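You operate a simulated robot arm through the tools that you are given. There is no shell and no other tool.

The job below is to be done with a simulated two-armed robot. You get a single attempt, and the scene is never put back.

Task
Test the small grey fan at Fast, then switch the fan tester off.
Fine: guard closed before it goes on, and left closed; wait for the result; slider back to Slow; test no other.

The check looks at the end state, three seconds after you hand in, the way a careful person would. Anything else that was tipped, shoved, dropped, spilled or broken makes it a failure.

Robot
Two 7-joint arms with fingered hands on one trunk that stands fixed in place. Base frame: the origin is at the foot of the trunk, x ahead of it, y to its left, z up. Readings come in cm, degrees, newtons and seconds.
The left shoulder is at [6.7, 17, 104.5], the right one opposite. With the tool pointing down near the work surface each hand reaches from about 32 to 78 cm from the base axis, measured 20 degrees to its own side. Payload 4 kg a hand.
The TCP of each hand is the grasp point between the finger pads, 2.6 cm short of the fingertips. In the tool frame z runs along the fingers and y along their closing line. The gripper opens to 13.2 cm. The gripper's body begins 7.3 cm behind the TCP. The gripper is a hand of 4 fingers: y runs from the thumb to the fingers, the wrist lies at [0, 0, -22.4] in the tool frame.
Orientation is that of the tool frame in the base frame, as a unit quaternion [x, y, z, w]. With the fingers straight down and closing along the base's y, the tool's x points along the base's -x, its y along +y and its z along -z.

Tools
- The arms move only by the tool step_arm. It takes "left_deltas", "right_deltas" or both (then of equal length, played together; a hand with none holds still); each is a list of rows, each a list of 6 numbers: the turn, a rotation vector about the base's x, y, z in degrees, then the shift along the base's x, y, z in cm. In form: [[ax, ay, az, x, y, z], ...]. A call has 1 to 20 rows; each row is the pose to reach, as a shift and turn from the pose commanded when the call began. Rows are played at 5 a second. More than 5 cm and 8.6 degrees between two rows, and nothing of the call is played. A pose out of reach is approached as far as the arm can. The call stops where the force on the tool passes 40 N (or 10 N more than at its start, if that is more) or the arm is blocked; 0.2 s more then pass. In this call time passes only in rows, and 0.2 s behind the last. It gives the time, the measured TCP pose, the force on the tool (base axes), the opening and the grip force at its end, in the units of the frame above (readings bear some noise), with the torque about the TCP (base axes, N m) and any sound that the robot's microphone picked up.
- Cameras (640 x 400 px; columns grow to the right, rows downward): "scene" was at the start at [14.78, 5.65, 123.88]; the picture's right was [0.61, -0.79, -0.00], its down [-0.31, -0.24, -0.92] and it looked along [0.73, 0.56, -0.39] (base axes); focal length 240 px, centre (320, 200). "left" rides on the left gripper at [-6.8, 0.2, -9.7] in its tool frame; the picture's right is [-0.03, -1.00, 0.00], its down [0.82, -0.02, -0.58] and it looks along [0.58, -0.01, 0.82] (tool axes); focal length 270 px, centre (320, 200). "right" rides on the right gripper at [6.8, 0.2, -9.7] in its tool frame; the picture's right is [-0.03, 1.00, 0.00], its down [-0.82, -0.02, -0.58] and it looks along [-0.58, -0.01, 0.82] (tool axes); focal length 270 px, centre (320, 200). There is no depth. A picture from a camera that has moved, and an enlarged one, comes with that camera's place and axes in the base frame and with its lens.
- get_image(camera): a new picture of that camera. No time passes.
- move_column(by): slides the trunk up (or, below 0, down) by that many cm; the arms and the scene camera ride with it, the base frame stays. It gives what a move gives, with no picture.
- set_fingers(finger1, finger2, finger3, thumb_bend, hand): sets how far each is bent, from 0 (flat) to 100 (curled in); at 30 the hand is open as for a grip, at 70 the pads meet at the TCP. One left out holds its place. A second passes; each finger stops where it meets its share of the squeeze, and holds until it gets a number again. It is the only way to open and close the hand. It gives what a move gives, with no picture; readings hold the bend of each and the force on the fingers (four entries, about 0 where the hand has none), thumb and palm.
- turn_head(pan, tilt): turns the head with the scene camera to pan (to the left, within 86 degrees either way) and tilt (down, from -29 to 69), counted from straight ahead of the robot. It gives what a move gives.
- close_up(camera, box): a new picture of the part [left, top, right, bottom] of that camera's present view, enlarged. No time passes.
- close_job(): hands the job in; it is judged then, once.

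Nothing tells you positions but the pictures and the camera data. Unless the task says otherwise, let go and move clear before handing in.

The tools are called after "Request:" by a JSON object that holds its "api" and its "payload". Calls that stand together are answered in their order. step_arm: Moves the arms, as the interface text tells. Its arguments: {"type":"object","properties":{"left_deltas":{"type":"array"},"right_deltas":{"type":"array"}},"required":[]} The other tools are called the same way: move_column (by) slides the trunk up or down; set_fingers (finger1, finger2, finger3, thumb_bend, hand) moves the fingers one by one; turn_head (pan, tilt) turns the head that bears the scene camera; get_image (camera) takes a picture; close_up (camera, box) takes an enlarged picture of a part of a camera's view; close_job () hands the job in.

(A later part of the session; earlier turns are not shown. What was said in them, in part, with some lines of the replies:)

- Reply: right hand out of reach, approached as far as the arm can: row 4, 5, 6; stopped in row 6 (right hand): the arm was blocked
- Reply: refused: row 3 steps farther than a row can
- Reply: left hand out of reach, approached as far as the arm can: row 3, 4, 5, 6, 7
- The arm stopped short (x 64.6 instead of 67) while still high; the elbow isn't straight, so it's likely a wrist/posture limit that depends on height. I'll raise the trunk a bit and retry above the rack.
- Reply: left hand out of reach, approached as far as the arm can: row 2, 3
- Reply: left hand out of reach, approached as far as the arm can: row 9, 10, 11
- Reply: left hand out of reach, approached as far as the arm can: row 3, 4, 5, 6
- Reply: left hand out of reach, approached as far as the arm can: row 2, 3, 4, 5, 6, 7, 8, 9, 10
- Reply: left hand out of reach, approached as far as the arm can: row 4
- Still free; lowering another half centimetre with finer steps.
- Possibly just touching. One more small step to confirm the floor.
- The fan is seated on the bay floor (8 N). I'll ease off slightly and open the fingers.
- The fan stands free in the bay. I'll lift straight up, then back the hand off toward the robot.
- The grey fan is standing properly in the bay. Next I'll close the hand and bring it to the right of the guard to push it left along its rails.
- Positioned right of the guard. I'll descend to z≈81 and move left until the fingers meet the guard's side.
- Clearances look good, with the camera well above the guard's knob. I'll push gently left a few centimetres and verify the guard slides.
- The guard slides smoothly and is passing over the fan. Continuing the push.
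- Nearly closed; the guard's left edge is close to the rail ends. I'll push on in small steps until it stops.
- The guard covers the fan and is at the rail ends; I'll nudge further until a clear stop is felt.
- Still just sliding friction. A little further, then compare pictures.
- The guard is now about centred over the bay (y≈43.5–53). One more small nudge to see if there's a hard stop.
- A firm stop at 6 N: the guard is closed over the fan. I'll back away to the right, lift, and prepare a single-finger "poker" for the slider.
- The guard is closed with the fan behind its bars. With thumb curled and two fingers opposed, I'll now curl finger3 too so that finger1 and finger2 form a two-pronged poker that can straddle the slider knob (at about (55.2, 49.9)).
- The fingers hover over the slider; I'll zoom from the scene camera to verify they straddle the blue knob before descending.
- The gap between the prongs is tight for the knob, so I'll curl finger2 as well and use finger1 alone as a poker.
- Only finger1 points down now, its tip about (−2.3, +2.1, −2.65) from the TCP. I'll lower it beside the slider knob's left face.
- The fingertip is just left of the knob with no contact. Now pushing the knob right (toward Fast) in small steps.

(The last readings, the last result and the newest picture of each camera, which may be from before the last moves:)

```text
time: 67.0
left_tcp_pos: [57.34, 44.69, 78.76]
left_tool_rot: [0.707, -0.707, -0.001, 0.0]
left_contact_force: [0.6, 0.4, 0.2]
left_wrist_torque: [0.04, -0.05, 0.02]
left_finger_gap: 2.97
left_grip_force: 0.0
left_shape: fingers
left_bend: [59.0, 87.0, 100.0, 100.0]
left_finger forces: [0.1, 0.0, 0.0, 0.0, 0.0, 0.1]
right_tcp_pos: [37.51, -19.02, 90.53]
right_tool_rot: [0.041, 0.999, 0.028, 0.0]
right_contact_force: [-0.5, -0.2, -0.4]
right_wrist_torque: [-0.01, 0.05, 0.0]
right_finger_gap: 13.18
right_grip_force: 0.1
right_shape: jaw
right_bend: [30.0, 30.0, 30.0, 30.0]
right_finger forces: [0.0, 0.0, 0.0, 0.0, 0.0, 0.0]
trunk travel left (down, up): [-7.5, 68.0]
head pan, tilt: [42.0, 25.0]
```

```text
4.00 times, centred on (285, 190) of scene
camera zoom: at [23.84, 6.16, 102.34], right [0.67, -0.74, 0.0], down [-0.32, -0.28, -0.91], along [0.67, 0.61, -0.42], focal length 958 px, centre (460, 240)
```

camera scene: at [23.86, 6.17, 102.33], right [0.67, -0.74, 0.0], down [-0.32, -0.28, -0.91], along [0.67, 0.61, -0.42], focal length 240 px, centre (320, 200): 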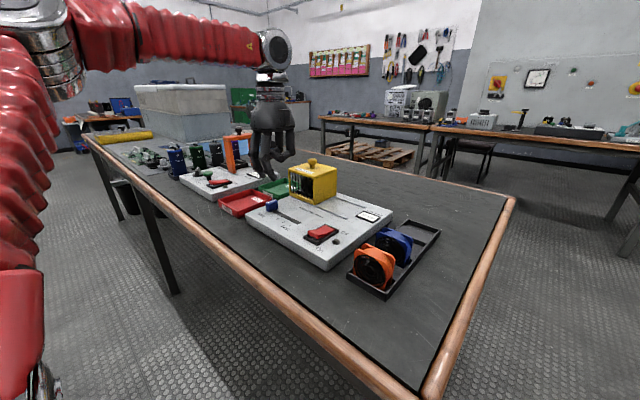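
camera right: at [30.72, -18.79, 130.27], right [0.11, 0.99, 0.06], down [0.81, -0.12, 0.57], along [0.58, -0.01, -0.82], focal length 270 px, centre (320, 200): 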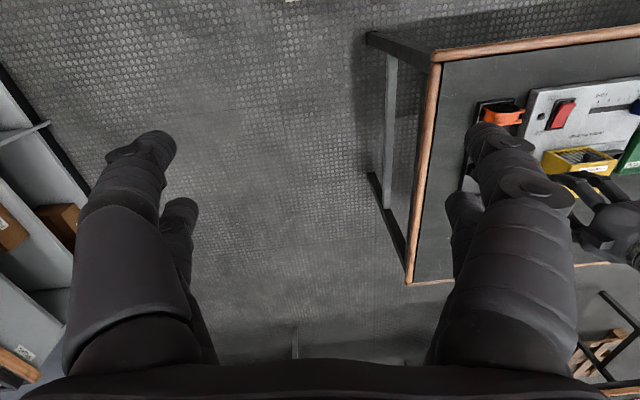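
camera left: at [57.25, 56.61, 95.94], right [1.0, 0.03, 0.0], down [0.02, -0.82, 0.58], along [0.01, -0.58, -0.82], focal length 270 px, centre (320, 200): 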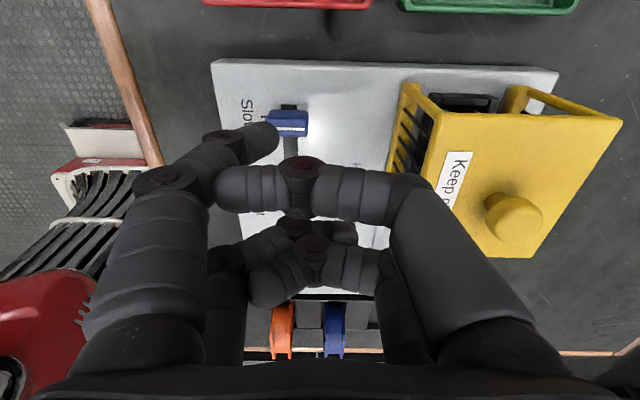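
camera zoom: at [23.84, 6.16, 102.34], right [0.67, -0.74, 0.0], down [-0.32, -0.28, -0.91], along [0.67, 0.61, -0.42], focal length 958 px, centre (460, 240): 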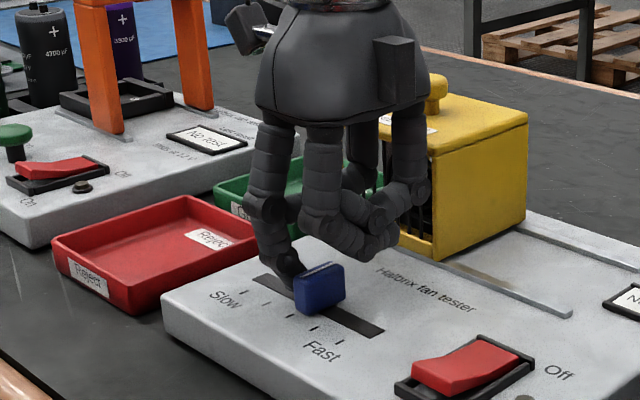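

The knob follows. I'll continue toward the Fast end.

Request:
{"api": "step_arm", "payload": {"left_deltas": [[0, 0, 0, 0, -0.7, 0], [0, 0, 0, 0, -1.4, 0], [0, 0, 0, 0, -2.1, 0], [0, 0, 0, 0, -2.8, 0]]}}

Request:
{"api": "close_up", "payload": {"camera": "scene", "box": [255, 160, 355, 240]}}

```text
time: 68.0
left_tcp_pos: [57.25, 41.92, 78.84]
left_tool_rot: [-0.707, 0.707, 0.001, 0.0]
left_contact_force: [0.3, 0.5, -0.5]
left_wrist_torque: [0.01, -0.01, -0.01]
left_finger_gap: 2.97
left_grip_force: 0.1
left_shape: fingers
left_bend: [59.0, 87.0, 100.0, 100.0]
left_finger forces: [0.0, 0.0, 0.1, 0.1, 0.0, 0.0]
right_tcp_pos: [37.51, -19.08, 90.54]
right_tool_rot: [0.041, 0.999, 0.029, 0.0]
right_contact_force: [0.2, 1.0, 0.9]
right_wrist_torque: [-0.01, -0.04, 0.02]
right_finger_gap: 13.21
right_grip_force: 0.0
right_shape: jaw
right_bend: [30.0, 30.0, 30.0, 30.0]
right_finger forces: [0.0, 0.1, 0.1, 0.0, 0.0, 0.0]
trunk travel left (down, up): [-7.5, 68.0]
head pan, tilt: [42.0, 25.0]
```

```text
5.00 times, centred on (305, 200) of scene
camera zoom: at [23.84, 6.16, 102.34], right [0.67, -0.74, 0.0], down [-0.32, -0.28, -0.91], along [0.67, 0.61, -0.42], focal length 1198 px, centre (395, 200)
```

zoom: 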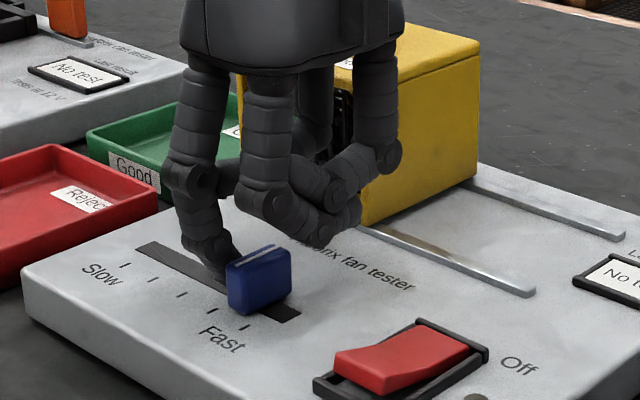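

The knob is between the 4th and 5th (Fast) marks. Another 1.2 cm in fine steps.

Request:
{"api": "step_arm", "payload": {"left_deltas": [[0, 0, 0, 0, -0.3, 0], [0, 0, 0, 0, -0.6, 0], [0, 0, 0, 0, -0.9, 0], [0, 0, 0, 0, -1.1, 0]]}}

Request:
{"api": "close_up", "payload": {"camera": "scene", "box": [265, 180, 335, 235]}}

```text
time: 69.0
left_tcp_pos: [57.36, 40.78, 78.91]
left_tool_rot: [0.707, -0.707, -0.001, 0.0]
left_contact_force: [-0.2, 0.3, -0.2]
left_wrist_torque: [0.07, 0.01, -0.07]
left_finger_gap: 2.99
left_grip_force: 0.4
left_shape: fingers
left_bend: [59.0, 87.0, 100.0, 100.0]
left_finger forces: [0.9, 0.0, 0.1, 0.0, 0.1, 0.0]
right_tcp_pos: [37.48, -19.03, 90.5]
right_tool_rot: [0.041, 0.999, 0.028, 0.001]
right_contact_force: [0.1, 0.5, 0.4]
right_wrist_torque: [0.01, 0.03, 0.03]
right_finger_gap: 13.18
right_grip_force: 0.0
right_shape: jaw
right_bend: [30.0, 30.0, 30.0, 30.0]
right_finger forces: [0.1, 0.1, 0.1, 0.0, 0.1, 0.0]
trunk travel left (down, up): [-7.5, 68.0]
head pan, tilt: [42.0, 25.0]
```

```text
7.27 times, centred on (300, 208) of scene
camera zoom: at [23.84, 6.17, 102.34], right [0.67, -0.74, 0.0], down [-0.32, -0.28, -0.91], along [0.67, 0.61, -0.42], focal length 1743 px, centre (466, 146)
```

zoom: 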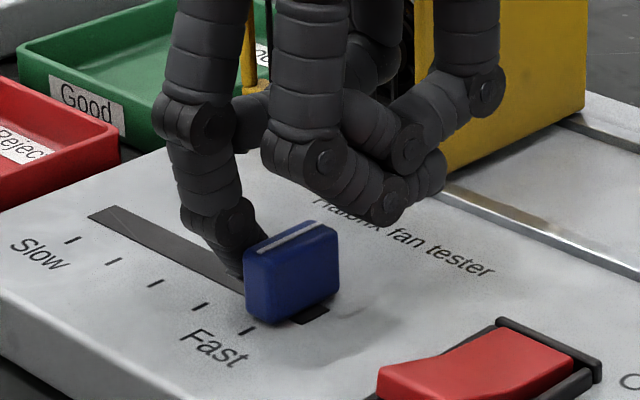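

Very near the Fast mark (about 0.2 cm short). A final small push until it stops.

Request:
{"api": "step_arm", "payload": {"left_deltas": [[0, 0, 0, 0, -0.2, 0], [0, 0, 0, 0, -0.4, 0]]}}

Request:
{"api": "close_up", "payload": {"camera": "scene", "box": [265, 180, 335, 235]}}

```text
time: 69.6
left_tcp_pos: [57.38, 40.5, 78.65]
left_tool_rot: [0.707, -0.707, -0.002, 0.0]
left_contact_force: [-0.6, 13.1, 0.4]
left_wrist_torque: [0.28, 0.02, -0.41]
left_finger_gap: 2.98
left_grip_force: 6.5
left_shape: fingers
left_bend: [59.0, 87.0, 100.0, 100.0]
left_finger forces: [13.6, 0.0, 0.1, 0.0, 0.1, 0.0]
right_tcp_pos: [37.4, -18.91, 90.57]
right_tool_rot: [0.041, 0.999, 0.028, 0.001]
right_contact_force: [0.8, 0.1, -0.5]
right_wrist_torque: [-0.02, 0.0, 0.02]
right_finger_gap: 13.22
right_grip_force: 0.0
right_shape: jaw
right_bend: [30.0, 30.0, 30.0, 30.0]
right_finger forces: [0.1, 0.0, 0.1, 0.0, 0.0, 0.0]
trunk travel left (down, up): [-7.5, 68.0]
head pan, tilt: [42.0, 25.0]
```

```text
7.27 times, centred on (300, 208) of scene
camera zoom: at [23.83, 6.25, 102.34], right [0.67, -0.74, 0.0], down [-0.32, -0.28, -0.91], along [0.67, 0.61, -0.42], focal length 1743 px, centre (466, 146)
```

zoom: 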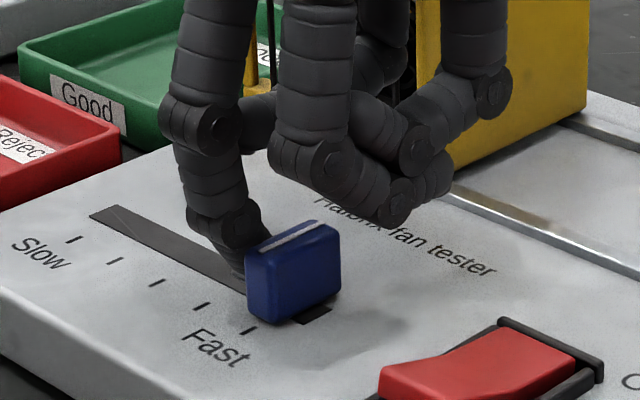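

End stop reached (13 N): the slider is at Fast. I'll back off, lift, and look at the rocker switch.

Request:
{"api": "step_arm", "payload": {"left_deltas": [[0, 0, 0, 0, 0.4, 0], [0, 0, 0, 0, 1.0, 0], [0, 0, 0, 0, 1.0, 3], [0, 0, 0, 0, 1.0, 7], [0, 0, 0, -1, -2, 10]]}}

Request:
{"api": "get_image", "payload": {"camera": "scene"}}

Request:
{"api": "get_image", "payload": {"camera": "left"}}

Request:
{"api": "close_up", "payload": {"camera": "scene", "box": [260, 170, 400, 270]}}

```text
time: 70.8
left_tcp_pos: [56.44, 38.45, 88.95]
left_tool_rot: [-0.707, 0.707, 0.0, 0.001]
left_contact_force: [0.4, 0.6, 0.3]
left_wrist_torque: [-0.01, 0.0, 0.01]
left_finger_gap: 3.0
left_grip_force: 0.2
left_shape: fingers
left_bend: [59.0, 87.0, 100.0, 100.0]
left_finger forces: [0.0, 0.0, 0.0, 0.1, 0.0, 0.0]
right_tcp_pos: [37.47, -19.15, 90.51]
right_tool_rot: [0.041, 0.999, 0.028, 0.0]
right_contact_force: [-0.6, 0.9, -0.4]
right_wrist_torque: [0.0, -0.01, 0.0]
right_finger_gap: 13.2
right_grip_force: 0.1
right_shape: jaw
right_bend: [30.0, 30.0, 30.0, 30.0]
right_finger forces: [0.0, 0.0, 0.1, 0.0, 0.0, 0.1]
trunk travel left (down, up): [-7.5, 68.0]
head pan, tilt: [42.0, 25.0]
```

```text
taken
camera scene: at [23.81, 6.17, 102.36], right [0.67, -0.74, 0.0], down [-0.31, -0.28, -0.91], along [0.67, 0.61, -0.42], focal length 240 px, centre (320, 200)
```

scene: 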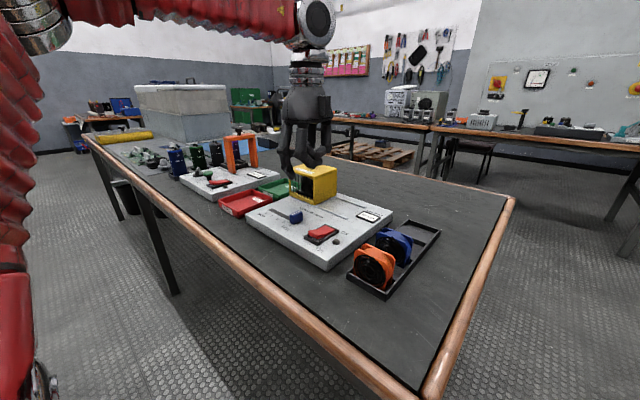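

```text
taken
camera left: at [56.25, 45.16, 98.67], right [1.0, 0.02, 0.0], down [0.02, -0.82, 0.58], along [0.01, -0.58, -0.82], focal length 270 px, centre (320, 200)
```

left: 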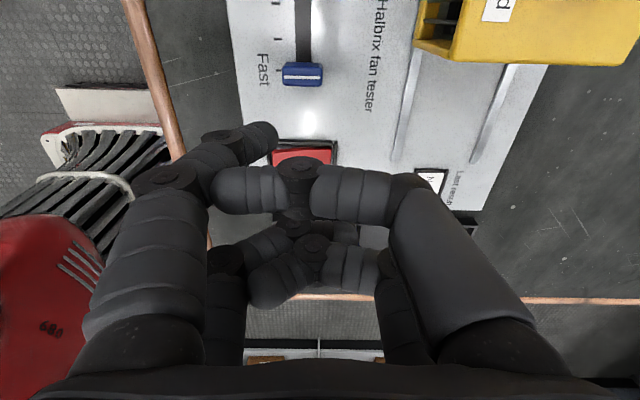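

```text
4.00 times, centred on (330, 220) of scene
camera zoom: at [23.81, 6.17, 102.36], right [0.67, -0.74, 0.0], down [-0.31, -0.28, -0.91], along [0.67, 0.61, -0.42], focal length 958 px, centre (280, 120)
```

zoom: 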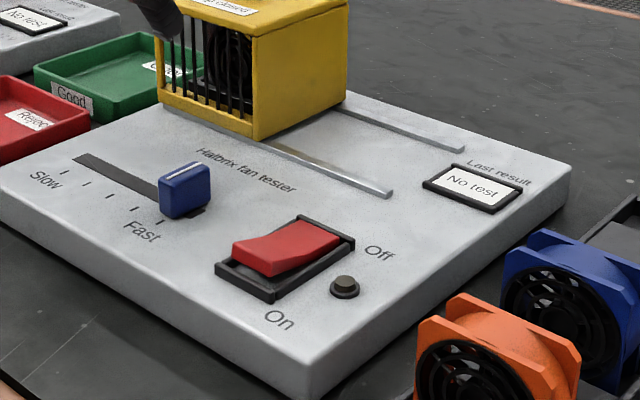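

Slider sits at Fast, guard closed, display still "No test". The rocker's On end is raised at about (52.7, 33.2); I'll bring the fingertip above it.

Request:
{"api": "step_arm", "payload": {"left_deltas": [[0, 0, 0, -0.7, -3.5, -1], [0, 0, 0, -1.4, -7.35, -3], [0, 0, 0, -1.4, -7.35, -6]]}}

Request:
{"api": "close_up", "payload": {"camera": "scene", "box": [270, 160, 390, 260]}}

Request:
{"api": "get_image", "payload": {"camera": "left"}}

```text
time: 71.6
left_tcp_pos: [54.95, 30.79, 82.78]
left_tool_rot: [-0.707, 0.707, 0.001, 0.0]
left_contact_force: [0.0, -0.2, 0.6]
left_wrist_torque: [0.01, 0.01, 0.0]
left_finger_gap: 3.01
left_grip_force: 0.1
left_shape: fingers
left_bend: [59.0, 87.0, 100.0, 100.0]
left_finger forces: [0.1, 0.0, 0.2, 0.0, 0.1, 0.0]
right_tcp_pos: [37.63, -18.98, 90.54]
right_tool_rot: [0.041, 0.999, 0.028, 0.0]
right_contact_force: [-0.4, -0.2, 0.9]
right_wrist_torque: [0.03, 0.01, -0.01]
right_finger_gap: 13.18
right_grip_force: 0.1
right_shape: jaw
right_bend: [30.0, 30.0, 30.0, 30.0]
right_finger forces: [0.0, 0.0, 0.0, 0.0, 0.0, 0.0]
trunk travel left (down, up): [-7.5, 68.0]
head pan, tilt: [42.0, 25.0]
```

```text
4.00 times, centred on (330, 210) of scene
camera zoom: at [23.86, 6.15, 102.33], right [0.67, -0.74, 0.0], down [-0.32, -0.28, -0.91], along [0.67, 0.61, -0.42], focal length 958 px, centre (280, 160)
```

zoom: 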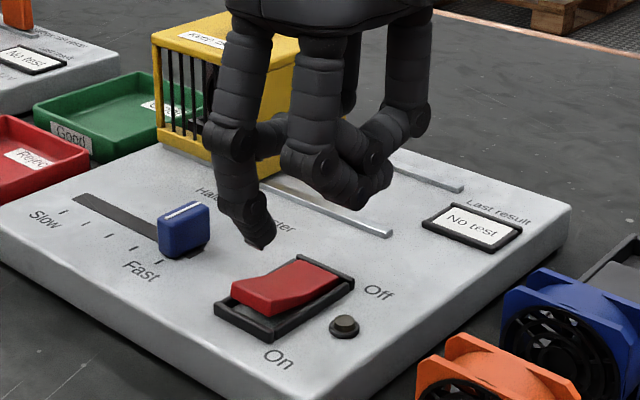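

```text
taken
camera left: at [54.86, 37.67, 92.58], right [1.0, 0.03, 0.0], down [0.02, -0.82, 0.58], along [0.01, -0.58, -0.82], focal length 270 px, centre (320, 200)
```

left: 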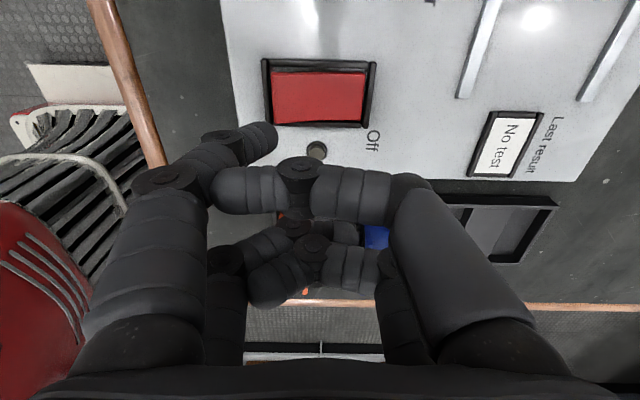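

The fingertip is just short of the rocker's On end; I'll shift by +0.5 in x and y and lower until it touches.

Request:
{"api": "step_arm", "payload": {"left_deltas": [[0, 0, 0, 0.5, 0.5, 0], [0, 0, 0, 0.5, 0.5, -0.8], [0, 0, 0, 0.5, 0.5, -1.6], [0, 0, 0, 0.5, 0.5, -2.1]]}}

Request:
{"api": "close_up", "payload": {"camera": "scene", "box": [280, 190, 360, 250]}}

```text
time: 72.6
left_tcp_pos: [55.54, 31.49, 80.61]
left_tool_rot: [-0.707, 0.707, 0.001, 0.0]
left_contact_force: [0.0, -0.3, 1.3]
left_wrist_torque: [0.01, 0.04, 0.01]
left_finger_gap: 3.03
left_grip_force: 0.1
left_shape: fingers
left_bend: [59.0, 87.0, 100.0, 100.0]
left_finger forces: [0.0, 0.0, 0.1, 0.0, 0.1, 0.0]
right_tcp_pos: [37.52, -19.12, 90.55]
right_tool_rot: [0.041, 0.999, 0.028, 0.0]
right_contact_force: [-0.2, 0.5, -0.4]
right_wrist_torque: [-0.02, 0.02, 0.03]
right_finger_gap: 13.22
right_grip_force: 0.0
right_shape: jaw
right_bend: [30.0, 30.0, 30.0, 30.0]
right_finger forces: [0.0, 0.1, 0.0, 0.0, 0.0, 0.0]
trunk travel left (down, up): [-7.5, 68.0]
head pan, tilt: [42.0, 25.0]
```

```text
6.67 times, centred on (320, 220) of scene
camera zoom: at [23.84, 6.16, 102.34], right [0.67, -0.74, 0.0], down [-0.32, -0.28, -0.91], along [0.67, 0.61, -0.42], focal length 1598 px, centre (320, 67)
```

zoom: 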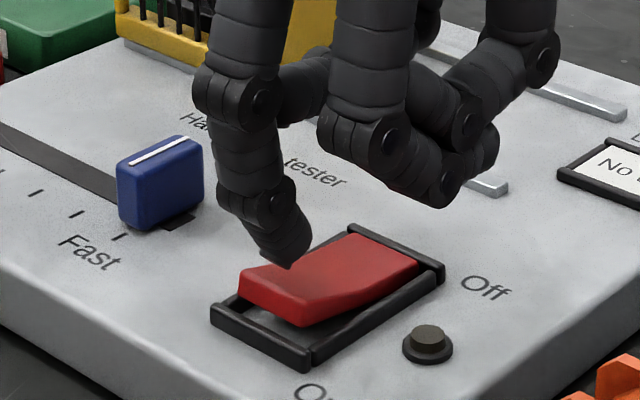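

The tip hovers just above the rocker's On half. I'll press down in small steps.

Request:
{"api": "step_arm", "payload": {"left_deltas": [[0, 0, 0, 0, 0, -0.3], [0, 0, 0, 0, 0, -0.6], [0, 0, 0, 0, 0, -0.9]]}}

Request:
{"api": "close_up", "payload": {"camera": "scene", "box": [280, 190, 360, 250]}}

```text
time: 73.4
left_tcp_pos: [55.4, 31.56, 79.86]
left_tool_rot: [0.708, -0.706, -0.001, -0.001]
left_contact_force: [-0.9, -0.5, 0.4]
left_wrist_torque: [0.01, 0.03, 0.0]
left_finger_gap: 3.0
left_grip_force: 0.6
left_shape: fingers
left_bend: [59.0, 87.0, 100.0, 100.0]
left_finger forces: [1.4, 0.1, 0.0, 0.0, 0.0, 0.1]
right_tcp_pos: [37.41, -19.02, 90.53]
right_tool_rot: [0.04, 0.999, 0.029, 0.001]
right_contact_force: [-0.1, 0.7, 0.2]
right_wrist_torque: [0.01, 0.0, -0.01]
right_finger_gap: 13.18
right_grip_force: 0.0
right_shape: jaw
right_bend: [30.0, 30.0, 30.0, 30.0]
right_finger forces: [0.0, 0.1, 0.0, 0.0, 0.1, 0.1]
trunk travel left (down, up): [-7.5, 68.0]
head pan, tilt: [42.0, 25.0]
```

```text
6.67 times, centred on (320, 220) of scene
camera zoom: at [23.82, 6.16, 102.35], right [0.67, -0.74, 0.0], down [-0.32, -0.28, -0.91], along [0.67, 0.61, -0.42], focal length 1598 px, centre (320, 67)
```

zoom: 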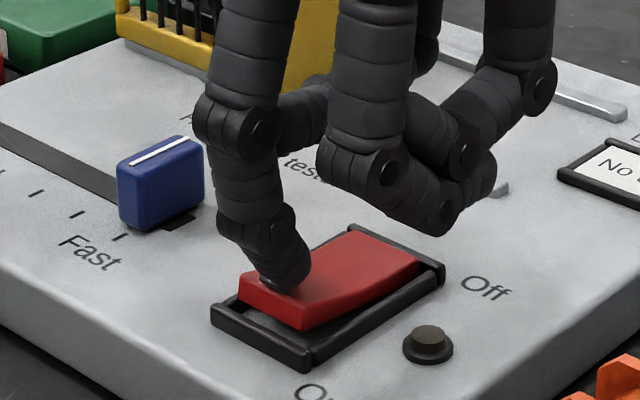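

The finger is touching the On half. Pressing on further.

Request:
{"api": "step_arm", "payload": {"left_deltas": [[0, 0, 0, 0, 0, -0.25], [0, 0, 0, 0, 0, -0.5], [0, 0, 0, 0, 0, -0.75]]}}

Request:
{"api": "close_up", "payload": {"camera": "scene", "box": [280, 170, 400, 260]}}

```text
time: 74.2
left_tcp_pos: [55.5, 31.57, 78.93]
left_tool_rot: [0.707, -0.707, -0.001, -0.002]
left_contact_force: [-0.7, -0.1, 2.6]
left_wrist_torque: [0.05, 0.09, 0.0]
left_finger_gap: 3.01
left_grip_force: 1.4
left_shape: fingers
left_bend: [59.0, 87.0, 100.0, 100.0]
left_finger forces: [2.1, 0.0, 0.0, 0.1, 0.1, 0.0]
right_tcp_pos: [37.46, -19.08, 90.57]
right_tool_rot: [0.041, 0.999, 0.029, 0.002]
right_contact_force: [0.2, 0.3, 0.2]
right_wrist_torque: [0.03, 0.02, -0.01]
right_finger_gap: 13.22
right_grip_force: 0.1
right_shape: jaw
right_bend: [30.0, 30.0, 30.0, 30.0]
right_finger forces: [0.0, 0.1, 0.1, 0.1, 0.1, 0.0]
trunk travel left (down, up): [-7.5, 68.0]
head pan, tilt: [42.0, 25.0]
heard: click
```

```text
4.44 times, centred on (340, 215) of scene
camera zoom: at [23.82, 6.16, 102.35], right [0.67, -0.74, 0.0], down [-0.32, -0.28, -0.91], along [0.67, 0.61, -0.42], focal length 1065 px, centre (231, 133)
```

zoom: 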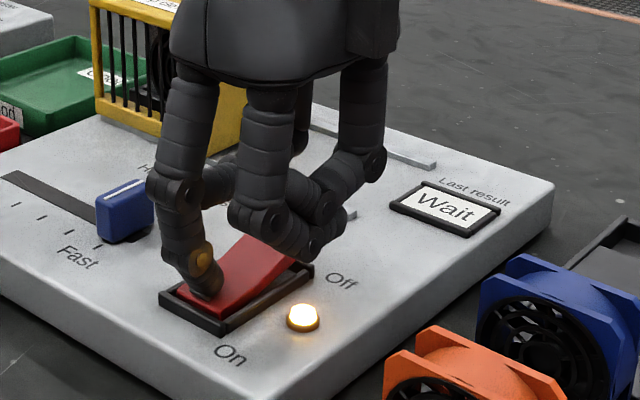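

Click heard, the lamp is lit and the display reads "Wait". I'll lift the finger off and wait for the result.

Request:
{"api": "step_arm", "payload": {"left_deltas": [[0, 0, 0, 0, 0, 0.8], [0, 0, 0, 0, 0, 2], [0, 0, 0, 0, 0, 4], [0, 0, 0, 0, 0, 4], [0, 0, 0, 0, 0, 4], [0, 0, 0, 0, 0, 4], [0, 0, 0, 0, 0, 4], [0, 0, 0, 0, 0, 4], [0, 0, 0, 0, 0, 4], [0, 0, 0, 0, 0, 4]]}}

Request:
{"api": "close_up", "payload": {"camera": "scene", "box": [260, 150, 400, 260]}}

```text
time: 76.4
left_tcp_pos: [55.49, 31.57, 82.97]
left_tool_rot: [0.707, -0.707, -0.001, 0.0]
left_contact_force: [-0.3, 0.4, -0.4]
left_wrist_torque: [-0.01, -0.04, -0.01]
left_finger_gap: 3.01
left_grip_force: 0.0
left_shape: fingers
left_bend: [59.0, 87.0, 100.0, 100.0]
left_finger forces: [0.0, 0.0, 0.0, 0.0, 0.0, 0.0]
right_tcp_pos: [37.59, -19.11, 90.6]
right_tool_rot: [0.041, 0.999, 0.029, 0.001]
right_contact_force: [-0.2, -0.2, -0.6]
right_wrist_torque: [0.0, -0.04, 0.02]
right_finger_gap: 13.22
right_grip_force: 0.1
right_shape: jaw
right_bend: [30.0, 30.0, 30.0, 30.0]
right_finger forces: [0.0, 0.0, 0.0, 0.0, 0.0, 0.1]
trunk travel left (down, up): [-7.5, 68.0]
head pan, tilt: [42.0, 25.0]
```

```text
3.64 times, centred on (330, 205) of scene
camera zoom: at [23.84, 6.16, 102.34], right [0.67, -0.74, 0.0], down [-0.32, -0.28, -0.91], along [0.67, 0.61, -0.42], focal length 871 px, centre (284, 182)
```

zoom: 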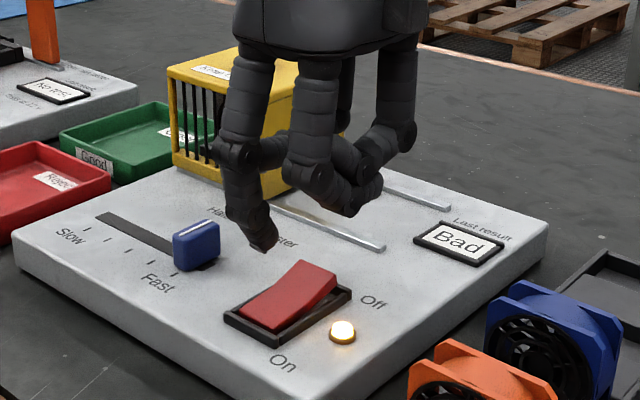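

The display shows "Bad" – the result is in. I'll look closely once more, then move the fingertip over the raised Off end of the rocker.

Request:
{"api": "step_arm", "payload": {"left_deltas": [[0, 0, 0, 1.2, 0, 0.3], [0, 0, 0, 2.4, 0, 0.3], [0, 0, 0, 3.5, 0, 0], [0, 0, 0, 3.5, 0, -1], [0, 0, 0, 3.5, 0, -2]]}}

Request:
{"api": "close_up", "payload": {"camera": "scene", "box": [280, 170, 400, 260]}}

Request:
{"api": "close_up", "payload": {"camera": "left", "box": [180, 20, 400, 180]}}

```text
time: 77.6
left_tcp_pos: [58.98, 31.54, 80.99]
left_tool_rot: [0.708, -0.706, -0.001, -0.001]
left_contact_force: [-0.4, -0.2, 0.9]
left_wrist_torque: [-0.02, 0.0, -0.01]
left_finger_gap: 3.02
left_grip_force: 0.0
left_shape: fingers
left_bend: [59.0, 87.0, 100.0, 100.0]
left_finger forces: [0.0, 0.0, 0.0, 0.0, 0.0, 0.0]
right_tcp_pos: [37.46, -19.07, 90.5]
right_tool_rot: [0.041, 0.999, 0.029, 0.0]
right_contact_force: [-0.4, -0.4, 0.0]
right_wrist_torque: [-0.01, 0.01, 0.01]
right_finger_gap: 13.19
right_grip_force: 0.1
right_shape: jaw
right_bend: [30.0, 30.0, 30.0, 30.0]
right_finger forces: [0.0, 0.0, 0.1, 0.0, 0.0, 0.0]
trunk travel left (down, up): [-7.5, 68.0]
head pan, tilt: [42.0, 25.0]
```

```text
4.44 times, centred on (340, 215) of scene
camera zoom: at [23.85, 6.16, 102.34], right [0.67, -0.74, 0.0], down [-0.32, -0.28, -0.91], along [0.67, 0.61, -0.42], focal length 1065 px, centre (231, 133)
```

zoom: 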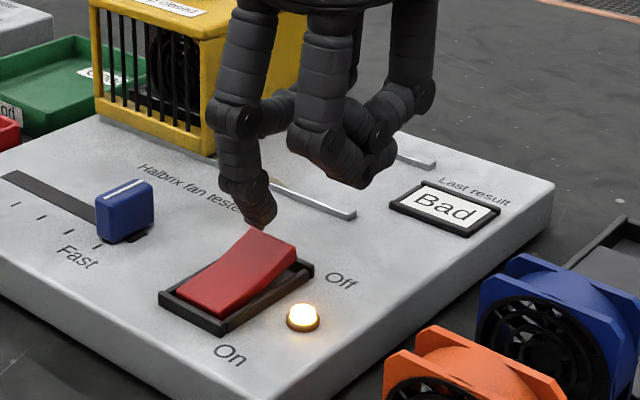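

```text
2.50 times, centred on (290, 100) of left
camera zoom: at [58.89, 38.31, 90.77], right [1.0, 0.03, 0.0], down [0.02, -0.82, 0.58], along [0.01, -0.57, -0.82], focal length 676 px, centre (395, 450)
```

zoom: 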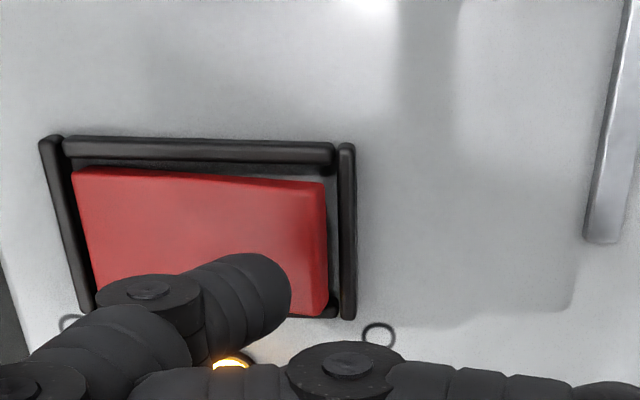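

The tip is above the Off end, slightly to the right; I'll shift +0.4 in y and press down gently.

Request:
{"api": "step_arm", "payload": {"left_deltas": [[0, 0, 0, 0, 0.4, 0], [0, 0, 0, 0, 0.4, -0.4], [0, 0, 0, 0, 0.4, -0.8], [0, 0, 0, 0, 0.4, -1.1]]}}

Request:
{"api": "close_up", "payload": {"camera": "scene", "box": [280, 170, 400, 260]}}

```text
time: 78.6
left_tcp_pos: [59.03, 31.93, 79.86]
left_tool_rot: [-0.707, 0.707, 0.002, 0.001]
left_contact_force: [0.2, 0.2, 0.2]
left_wrist_torque: [0.0, 0.02, -0.01]
left_finger_gap: 3.02
left_grip_force: 0.0
left_shape: fingers
left_bend: [59.0, 87.0, 100.0, 100.0]
left_finger forces: [0.0, 0.0, 0.1, 0.1, 0.1, 0.0]
right_tcp_pos: [37.46, -19.17, 90.57]
right_tool_rot: [0.041, 0.999, 0.028, 0.0]
right_contact_force: [-0.1, 0.7, -0.7]
right_wrist_torque: [-0.02, -0.03, 0.0]
right_finger_gap: 13.19
right_grip_force: 0.1
right_shape: jaw
right_bend: [30.0, 30.0, 30.0, 30.0]
right_finger forces: [0.0, 0.0, 0.0, 0.0, 0.0, 0.0]
trunk travel left (down, up): [-7.5, 68.0]
head pan, tilt: [42.0, 25.0]
```

```text
4.44 times, centred on (340, 215) of scene
camera zoom: at [23.85, 6.16, 102.34], right [0.67, -0.74, 0.0], down [-0.32, -0.28, -0.91], along [0.67, 0.61, -0.42], focal length 1065 px, centre (231, 133)
```

zoom: 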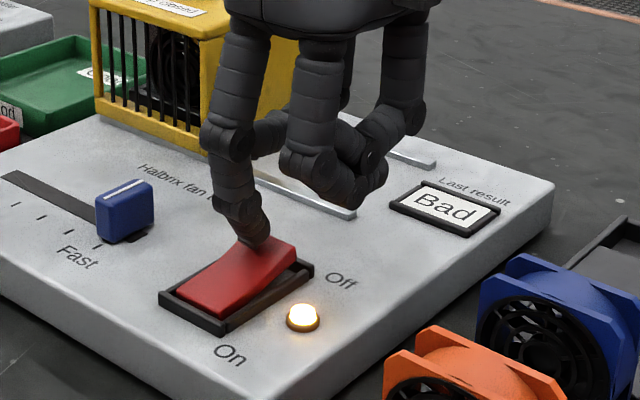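

The tip is right at the raised Off end; pressing further in small steps until it clicks.

Request:
{"api": "step_arm", "payload": {"left_deltas": [[0, 0, 0, 0, 0, -0.3], [0, 0, 0, 0, 0, -0.6], [0, 0, 0, 0, 0, -0.9]]}}

Request:
{"api": "close_up", "payload": {"camera": "scene", "box": [280, 170, 400, 260]}}

```text
time: 79.4
left_tcp_pos: [59.04, 31.98, 79.12]
left_tool_rot: [-0.707, 0.708, 0.001, 0.002]
left_contact_force: [1.0, -0.7, 5.9]
left_wrist_torque: [0.08, 0.18, 0.0]
left_finger_gap: 2.97
left_grip_force: 3.0
left_shape: fingers
left_bend: [61.0, 87.0, 100.0, 100.0]
left_finger forces: [6.0, 0.1, 0.0, 0.1, 0.1, 0.1]
right_tcp_pos: [37.57, -19.03, 90.54]
right_tool_rot: [0.041, 0.999, 0.029, 0.0]
right_contact_force: [-0.5, 0.1, 0.2]
right_wrist_torque: [0.02, -0.01, 0.02]
right_finger_gap: 13.2
right_grip_force: 0.1
right_shape: jaw
right_bend: [30.0, 30.0, 30.0, 30.0]
right_finger forces: [0.0, 0.0, 0.1, 0.0, 0.0, 0.0]
trunk travel left (down, up): [-7.5, 68.0]
head pan, tilt: [42.0, 25.0]
heard: click
```

```text
4.44 times, centred on (340, 215) of scene
camera zoom: at [23.8, 6.14, 102.36], right [0.67, -0.74, 0.0], down [-0.31, -0.28, -0.91], along [0.67, 0.61, -0.42], focal length 1065 px, centre (231, 133)
```

zoom: 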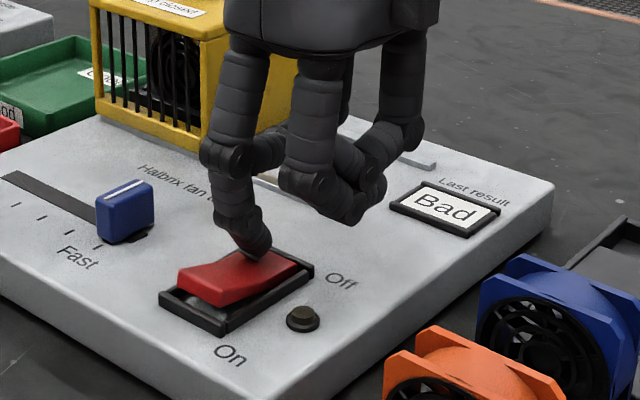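

Second click: lamp is off, the display keeps "Bad". Now I'll lift and bring the fingertip to the right side of the slider knob to push it back to Slow.

Request:
{"api": "step_arm", "payload": {"left_deltas": [[0, 0, 0, 0, 0, 1.5], [0, 0, 0, 0, 0, 4], [0, 0, 0, -0.5, 2, 6], [0, 0, 0, -1.55, 4.9, 6], [0, 0, 0, -1.55, 4.9, 4], [0, 0, 0, -1.55, 4.9, 2.5]]}}

Request:
{"api": "close_up", "payload": {"camera": "scene", "box": [260, 160, 380, 250]}}

Request:
{"api": "close_up", "payload": {"camera": "left", "box": [180, 20, 400, 180]}}

```text
time: 80.8
left_tcp_pos: [57.45, 36.82, 81.53]
left_tool_rot: [-0.707, 0.707, 0.002, 0.001]
left_contact_force: [-0.6, 0.2, 0.7]
left_wrist_torque: [0.01, -0.02, -0.01]
left_finger_gap: 3.02
left_grip_force: 0.0
left_shape: fingers
left_bend: [59.0, 87.0, 100.0, 100.0]
left_finger forces: [0.0, 0.1, 0.0, 0.1, 0.0, 0.0]
right_tcp_pos: [37.52, -19.12, 90.6]
right_tool_rot: [0.041, 0.999, 0.028, 0.001]
right_contact_force: [0.8, 0.5, -0.7]
right_wrist_torque: [0.02, 0.01, -0.01]
right_finger_gap: 13.21
right_grip_force: 0.1
right_shape: jaw
right_bend: [30.0, 30.0, 30.0, 30.0]
right_finger forces: [0.0, 0.0, 0.1, 0.2, 0.0, 0.0]
trunk travel left (down, up): [-7.5, 68.0]
head pan, tilt: [42.0, 25.0]
```

```text
4.44 times, centred on (320, 205) of scene
camera zoom: at [23.85, 6.16, 102.34], right [0.67, -0.74, 0.0], down [-0.32, -0.28, -0.91], along [0.67, 0.61, -0.42], focal length 1065 px, centre (320, 178)
```

zoom: 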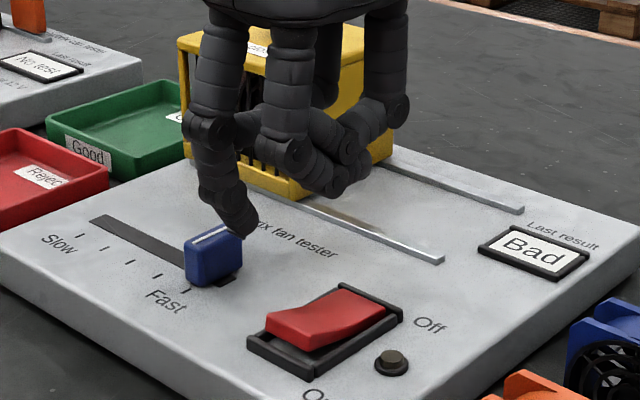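

```text
2.50 times, centred on (290, 100) of left
camera zoom: at [57.3, 43.57, 91.29], right [1.0, 0.02, 0.0], down [0.02, -0.82, 0.58], along [0.01, -0.58, -0.82], focal length 676 px, centre (395, 450)
```

zoom: 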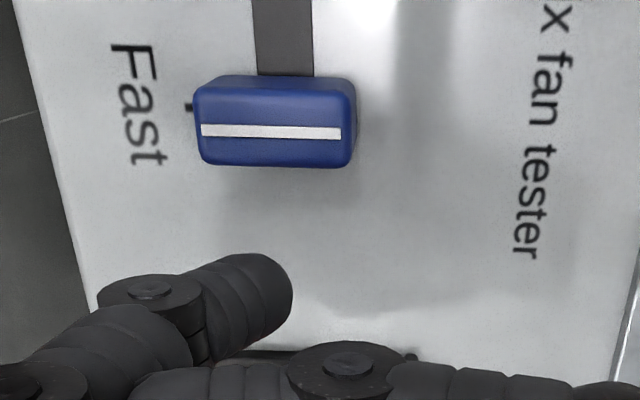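

There's about 1 cm of room between fingertip and knob. I'll lower the tip and push the knob left toward Slow.

Request:
{"api": "step_arm", "payload": {"left_deltas": [[0, 0, 0, 0, 0, -1.4], [0, 0, 0, 0, 0, -2.8], [0, 0, 0, 0, 0.8, -2.8], [0, 0, 0, 0, 1.6, -2.8], [0, 0, 0, 0, 2.4, -2.8], [0, 0, 0, 0, 3.2, -2.8], [0, 0, 0, 0, 4.0, -2.8]]}}

Request:
{"api": "close_up", "payload": {"camera": "scene", "box": [240, 150, 360, 240]}}

```text
time: 82.4
left_tcp_pos: [57.39, 40.86, 78.72]
left_tool_rot: [-0.707, 0.707, 0.002, 0.001]
left_contact_force: [-0.4, -0.7, 0.4]
left_wrist_torque: [0.02, 0.0, 0.0]
left_finger_gap: 3.0
left_grip_force: 0.1
left_shape: fingers
left_bend: [59.0, 87.0, 100.0, 100.0]
left_finger forces: [0.0, 0.0, 0.1, 0.0, 0.0, 0.1]
right_tcp_pos: [37.46, -19.0, 90.48]
right_tool_rot: [0.041, 0.999, 0.028, 0.0]
right_contact_force: [-0.1, 0.7, -0.2]
right_wrist_torque: [0.0, -0.02, 0.02]
right_finger_gap: 13.21
right_grip_force: 0.0
right_shape: jaw
right_bend: [30.0, 30.0, 30.0, 30.0]
right_finger forces: [0.0, 0.0, 0.1, 0.0, 0.1, 0.0]
trunk travel left (down, up): [-7.5, 68.0]
head pan, tilt: [42.0, 25.0]
```

```text
4.44 times, centred on (300, 195) of scene
camera zoom: at [23.84, 6.17, 102.34], right [0.67, -0.74, 0.0], down [-0.32, -0.28, -0.91], along [0.67, 0.61, -0.42], focal length 1065 px, centre (409, 222)
```

zoom: 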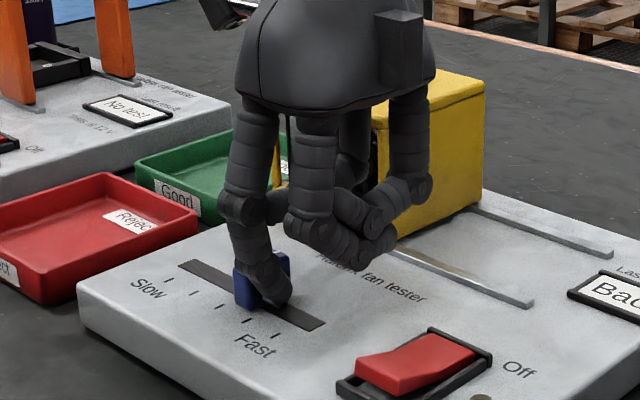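

The knob is moving back. Continuing most of the way to Slow.

Request:
{"api": "step_arm", "payload": {"left_deltas": [[0, 0, 0, 0, 0.8, 0], [0, 0, 0, 0, 1.6, 0], [0, 0, 0, 0, 2.4, 0], [0, 0, 0, 0, 3.2, 0], [0, 0, 0, 0, 4.0, 0], [0, 0, 0, 0, 4.6, 0]]}}

Request:
{"api": "close_up", "payload": {"camera": "scene", "box": [240, 165, 330, 240]}}

```text
time: 83.8
left_tcp_pos: [57.45, 45.53, 78.72]
left_tool_rot: [0.707, -0.707, -0.002, 0.0]
left_contact_force: [0.1, -0.1, -0.1]
left_wrist_torque: [-0.01, 0.0, 0.01]
left_finger_gap: 3.05
left_grip_force: 0.3
left_shape: fingers
left_bend: [59.0, 87.0, 100.0, 100.0]
left_finger forces: [0.2, 0.0, 0.1, 0.0, 0.1, 0.0]
right_tcp_pos: [37.45, -19.08, 90.58]
right_tool_rot: [0.04, 0.999, 0.028, 0.0]
right_contact_force: [-0.3, -0.2, 0.0]
right_wrist_torque: [-0.01, 0.0, -0.02]
right_finger_gap: 13.21
right_grip_force: 0.1
right_shape: jaw
right_bend: [30.0, 30.0, 30.0, 30.0]
right_finger forces: [0.0, 0.0, 0.0, 0.1, 0.0, 0.0]
trunk travel left (down, up): [-7.5, 68.0]
head pan, tilt: [42.0, 25.0]
```

```text
5.33 times, centred on (285, 202) of scene
camera zoom: at [23.84, 6.17, 102.34], right [0.67, -0.74, 0.0], down [-0.32, -0.28, -0.91], along [0.67, 0.61, -0.42], focal length 1278 px, centre (507, 187)
```

zoom: 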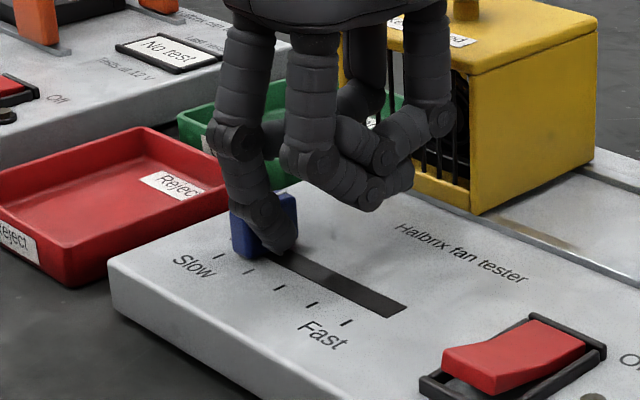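

About 0.7 cm left to the Slow mark. Pushing in finer steps until it stops.

Request:
{"api": "step_arm", "payload": {"left_deltas": [[0, 0, 0, 0, 0.25, 0], [0, 0, 0, 0, 0.5, 0]]}}

Request:
{"api": "step_arm", "payload": {"left_deltas": [[0, 0, 0, 0, 0.15, 0], [0, 0, 0, 0, 0.3, 0]]}}

Request:
{"api": "close_up", "payload": {"camera": "scene", "box": [240, 165, 330, 240]}}

```text
time: 84.4
left_tcp_pos: [57.59, 45.87, 78.73]
left_tool_rot: [-0.707, 0.707, 0.002, 0.0]
left_contact_force: [0.1, -1.0, -1.7]
left_wrist_torque: [0.0, 0.03, 0.02]
left_finger_gap: 3.03
left_grip_force: 0.6
left_shape: fingers
left_bend: [59.0, 87.0, 100.0, 100.0]
left_finger forces: [0.8, 0.1, 0.1, 0.0, 0.1, 0.0]
right_tcp_pos: [37.57, -19.02, 90.63]
right_tool_rot: [0.041, 0.999, 0.029, 0.0]
right_contact_force: [0.8, -0.5, -0.8]
right_wrist_torque: [0.01, -0.01, -0.01]
right_finger_gap: 13.17
right_grip_force: 0.1
right_shape: jaw
right_bend: [30.0, 30.0, 30.0, 30.0]
right_finger forces: [0.0, 0.0, 0.0, 0.1, 0.1, 0.1]
trunk travel left (down, up): [-7.5, 68.0]
head pan, tilt: [42.0, 25.0]
```

```text
time: 85.0
left_tcp_pos: [57.49, 46.34, 78.78]
left_tool_rot: [-0.707, 0.707, 0.002, 0.001]
left_contact_force: [0.3, -0.8, 0.1]
left_wrist_torque: [0.01, 0.0, 0.02]
left_finger_gap: 3.03
left_grip_force: 0.5
left_shape: fingers
left_bend: [59.0, 87.0, 100.0, 100.0]
left_finger forces: [0.8, 0.1, 0.0, 0.0, 0.1, 0.0]
right_tcp_pos: [37.5, -19.11, 90.5]
right_tool_rot: [0.041, 0.999, 0.029, 0.0]
right_contact_force: [0.2, 0.3, 0.9]
right_wrist_torque: [0.05, -0.03, -0.02]
right_finger_gap: 13.19
right_grip_force: 0.0
right_shape: jaw
right_bend: [30.0, 30.0, 30.0, 30.0]
right_finger forces: [0.1, 0.1, 0.0, 0.0, 0.0, 0.0]
trunk travel left (down, up): [-7.5, 68.0]
head pan, tilt: [42.0, 25.0]
```

```text
5.33 times, centred on (285, 202) of scene
camera zoom: at [23.84, 6.16, 102.34], right [0.67, -0.74, 0.0], down [-0.32, -0.28, -0.91], along [0.67, 0.61, -0.42], focal length 1278 px, centre (507, 187)
```

zoom: 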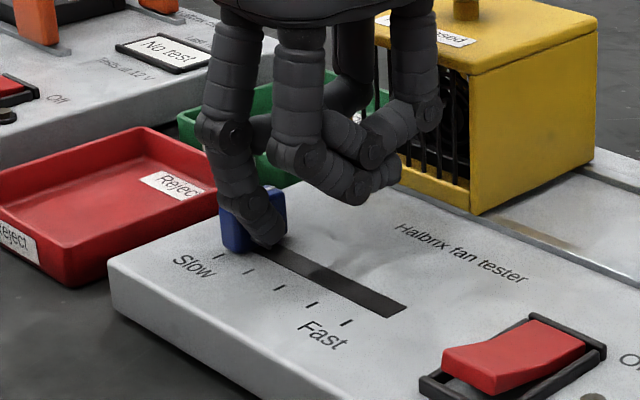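

Almost there; two more tiny pushes while watching the force.

Request:
{"api": "step_arm", "payload": {"left_deltas": [[0, 0, 0, 0, 0.15, 0], [0, 0, 0, 0, 0.3, 0]]}}

Request:
{"api": "close_up", "payload": {"camera": "scene", "box": [240, 165, 330, 240]}}

```text
time: 85.6
left_tcp_pos: [57.39, 46.55, 78.75]
left_tool_rot: [-0.707, 0.708, 0.002, 0.0]
left_contact_force: [0.5, -2.2, -0.6]
left_wrist_torque: [-0.02, -0.03, 0.05]
left_finger_gap: 3.03
left_grip_force: 0.8
left_shape: fingers
left_bend: [59.0, 87.0, 100.0, 100.0]
left_finger forces: [1.4, 0.0, 0.1, 0.0, 0.1, 0.0]
right_tcp_pos: [37.5, -19.14, 90.42]
right_tool_rot: [0.041, 0.999, 0.029, 0.0]
right_contact_force: [-1.1, 0.3, -0.5]
right_wrist_torque: [0.0, 0.03, 0.01]
right_finger_gap: 13.19
right_grip_force: 0.1
right_shape: jaw
right_bend: [30.0, 30.0, 30.0, 30.0]
right_finger forces: [0.1, 0.0, 0.1, 0.1, 0.0, 0.0]
trunk travel left (down, up): [-7.5, 68.0]
head pan, tilt: [42.0, 25.0]
```

```text
5.33 times, centred on (285, 202) of scene
camera zoom: at [23.84, 6.15, 102.34], right [0.67, -0.74, 0.0], down [-0.32, -0.28, -0.91], along [0.67, 0.61, -0.42], focal length 1278 px, centre (507, 187)
```

zoom: 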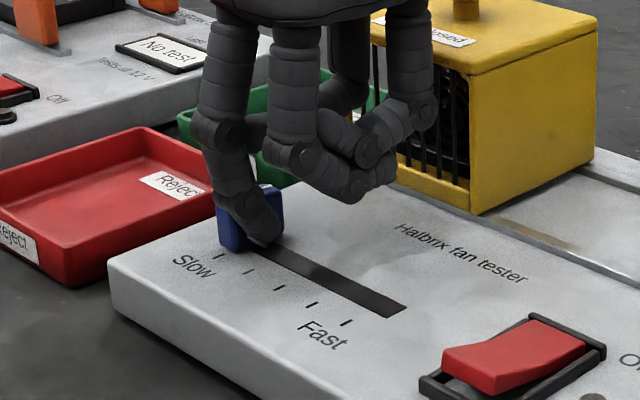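

Force rising to 2 N; one last nudge to confirm the end stop.

Request:
{"api": "step_arm", "payload": {"left_deltas": [[0, 0, 0, 0, 0.15, 0], [0, 0, 0, 0, 0.25, 0]]}}

```text
time: 86.2
left_tcp_pos: [57.38, 46.62, 78.67]
left_tool_rot: [0.707, -0.707, -0.002, 0.0]
left_contact_force: [0.4, -9.5, -0.8]
left_wrist_torque: [-0.22, -0.02, 0.29]
left_finger_gap: 3.0
left_grip_force: 4.0
left_shape: fingers
left_bend: [59.0, 87.0, 100.0, 100.0]
left_finger forces: [9.4, 0.1, 0.1, 0.0, 0.1, 0.0]
right_tcp_pos: [37.39, -19.21, 90.43]
right_tool_rot: [0.041, 0.999, 0.03, -0.001]
right_contact_force: [-0.5, -0.3, 0.2]
right_wrist_torque: [0.0, 0.01, 0.0]
right_finger_gap: 13.19
right_grip_force: 0.2
right_shape: jaw
right_bend: [30.0, 30.0, 30.0, 30.0]
right_finger forces: [0.0, 0.0, 0.0, 0.1, 0.1, 0.0]
trunk travel left (down, up): [-7.5, 68.0]
head pan, tilt: [42.0, 25.0]
```

End stop at Slow confirmed (9.5 N). I'll back off, lift clear, and inspect the final state.

Request:
{"api": "step_arm", "payload": {"left_deltas": [[0, 0, 0, 0, -0.4, 0], [0, 0, 0, 0, -1.2, 0], [0, 0, 0, 0, -1.2, 2.5], [0, 0, 0, -1, -1.2, 6], [0, 0, 0, -3, -1.2, 10], [0, 0, 0, -6, -1.2, 13], [0, 0, 0, -10, -1, 15], [0, 0, 0, -14, 0, 16]]}}

Request:
{"api": "get_image", "payload": {"camera": "scene"}}

Request:
{"api": "close_up", "payload": {"camera": "scene", "box": [235, 145, 395, 270]}}

Request:
{"api": "get_image", "payload": {"camera": "left"}}

```text
time: 88.0
left_tcp_pos: [43.5, 46.88, 94.7]
left_tool_rot: [0.707, -0.707, -0.001, -0.001]
left_contact_force: [-0.6, 0.1, 0.3]
left_wrist_torque: [0.0, -0.03, 0.0]
left_finger_gap: 3.03
left_grip_force: 0.0
left_shape: fingers
left_bend: [59.0, 87.0, 100.0, 100.0]
left_finger forces: [0.0, 0.1, 0.1, 0.0, 0.0, 0.0]
right_tcp_pos: [37.49, -19.0, 90.49]
right_tool_rot: [0.041, 0.999, 0.029, 0.0]
right_contact_force: [-0.5, -0.3, -0.3]
right_wrist_torque: [0.03, 0.03, 0.03]
right_finger_gap: 13.22
right_grip_force: 0.1
right_shape: jaw
right_bend: [30.0, 30.0, 30.0, 30.0]
right_finger forces: [0.0, 0.0, 0.0, 0.0, 0.1, 0.0]
trunk travel left (down, up): [-7.5, 68.0]
head pan, tilt: [42.0, 25.0]
```

```text
taken
camera scene: at [23.8, 6.16, 102.36], right [0.67, -0.74, 0.0], down [-0.31, -0.28, -0.91], along [0.67, 0.61, -0.42], focal length 240 px, centre (320, 200)
```

scene: 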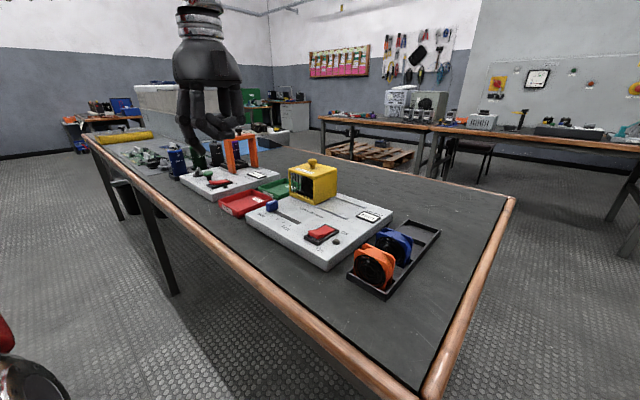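

```text
3.20 times, centred on (315, 208) of scene
camera zoom: at [23.8, 6.16, 102.36], right [0.67, -0.74, 0.0], down [-0.31, -0.28, -0.91], along [0.67, 0.61, -0.42], focal length 767 px, centre (336, 176)
```

zoom: 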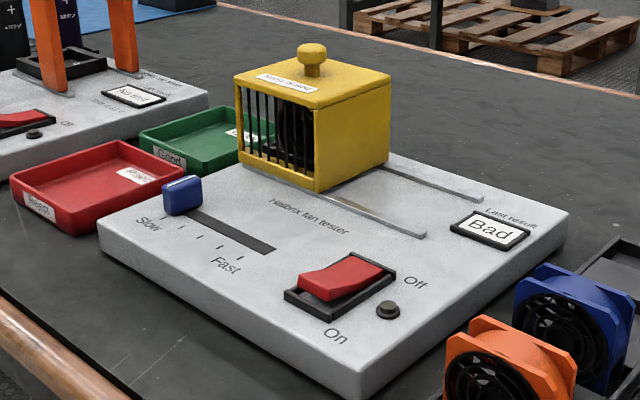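

```text
taken
camera left: at [43.31, 53.56, 104.55], right [1.0, 0.03, 0.0], down [0.02, -0.82, 0.58], along [0.01, -0.58, -0.82], focal length 270 px, centre (320, 200)
```

left: 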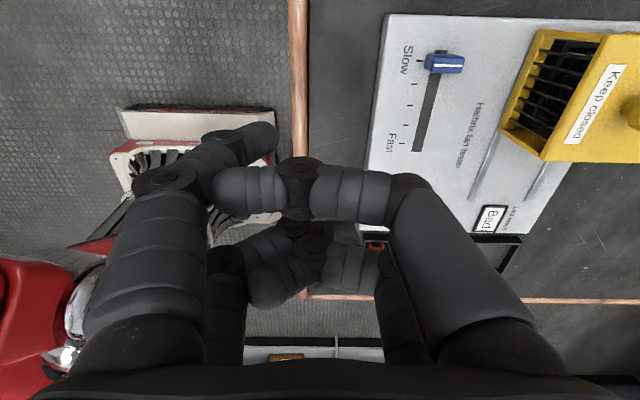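

Switch off, lamp dark, slider at Slow, guard closed, result "Bad". A last close check of the slider, guard and neighbours before handing in.

Request:
{"api": "close_up", "payload": {"camera": "scene", "box": [255, 150, 345, 225]}}

Request:
{"api": "close_up", "payload": {"camera": "left", "box": [370, 0, 640, 170]}}

Request:
{"api": "close_up", "payload": {"camera": "scene", "box": [120, 110, 300, 230]}}

```text
5.33 times, centred on (300, 188) of scene
camera zoom: at [23.8, 6.16, 102.36], right [0.67, -0.74, 0.0], down [-0.31, -0.28, -0.91], along [0.67, 0.61, -0.42], focal length 1278 px, centre (427, 267)
```

zoom: 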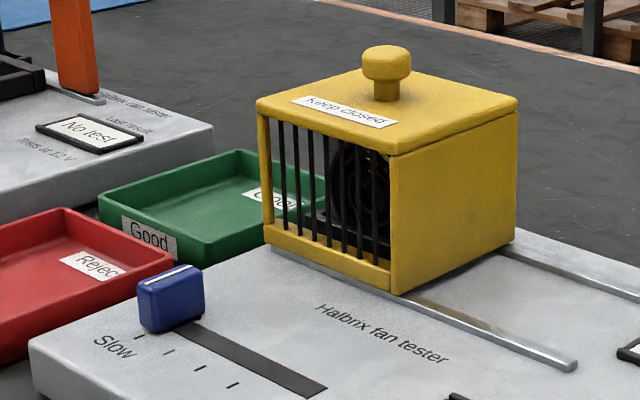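

```text
2.35 times, centred on (505, 85) of left
camera zoom: at [43.31, 53.56, 104.55], right [1.0, 0.03, 0.0], down [0.02, -0.82, 0.58], along [0.01, -0.58, -0.82], focal length 636 px, centre (-115, 471)
```

zoom: 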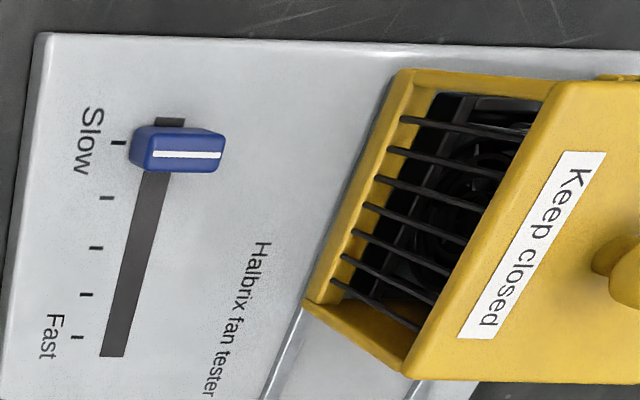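

```text
3.33 times, centred on (210, 170) of scene
camera zoom: at [23.8, 6.16, 102.36], right [0.67, -0.74, 0.0], down [-0.31, -0.28, -0.91], along [0.67, 0.61, -0.42], focal length 799 px, centre (687, 300)
```

zoom: 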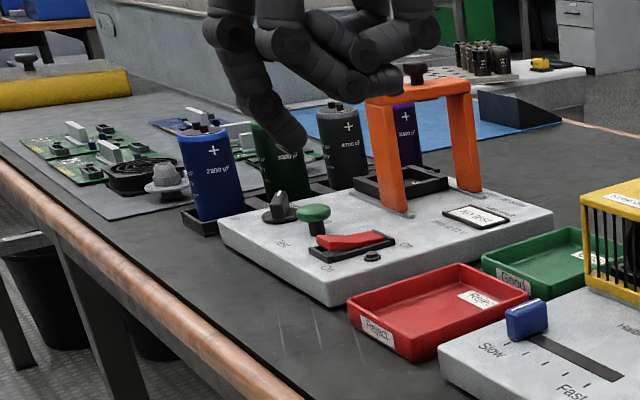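

Everything matches the request: the grey fan was tested at Fast (result "Bad") and is still behind the closed guard. The switch is off with the lamp dark, the slider is back at Slow, and nothing else has moved. Both hands are clear, so I'm handing in.

Request:
{"api": "close_job", "payload": {}}

```text
The job is handed in.
```

The grey fan was tested at Fast and the tester reads **"Bad"**. I waited for that result before switching the tester off.

- **Guard:** I closed it before switching on, and it is still closed. The grey fan is still in the tester behind it.
- **Switch:** Off, with the lamp dark.
- **Slider:** Back at Slow, against its end stop.
- **Other items:** No other fan was tested. In the last pictures nothing else had been moved, tipped or dropped.

Both hands were empty and clear of the bench when I handed the job in.
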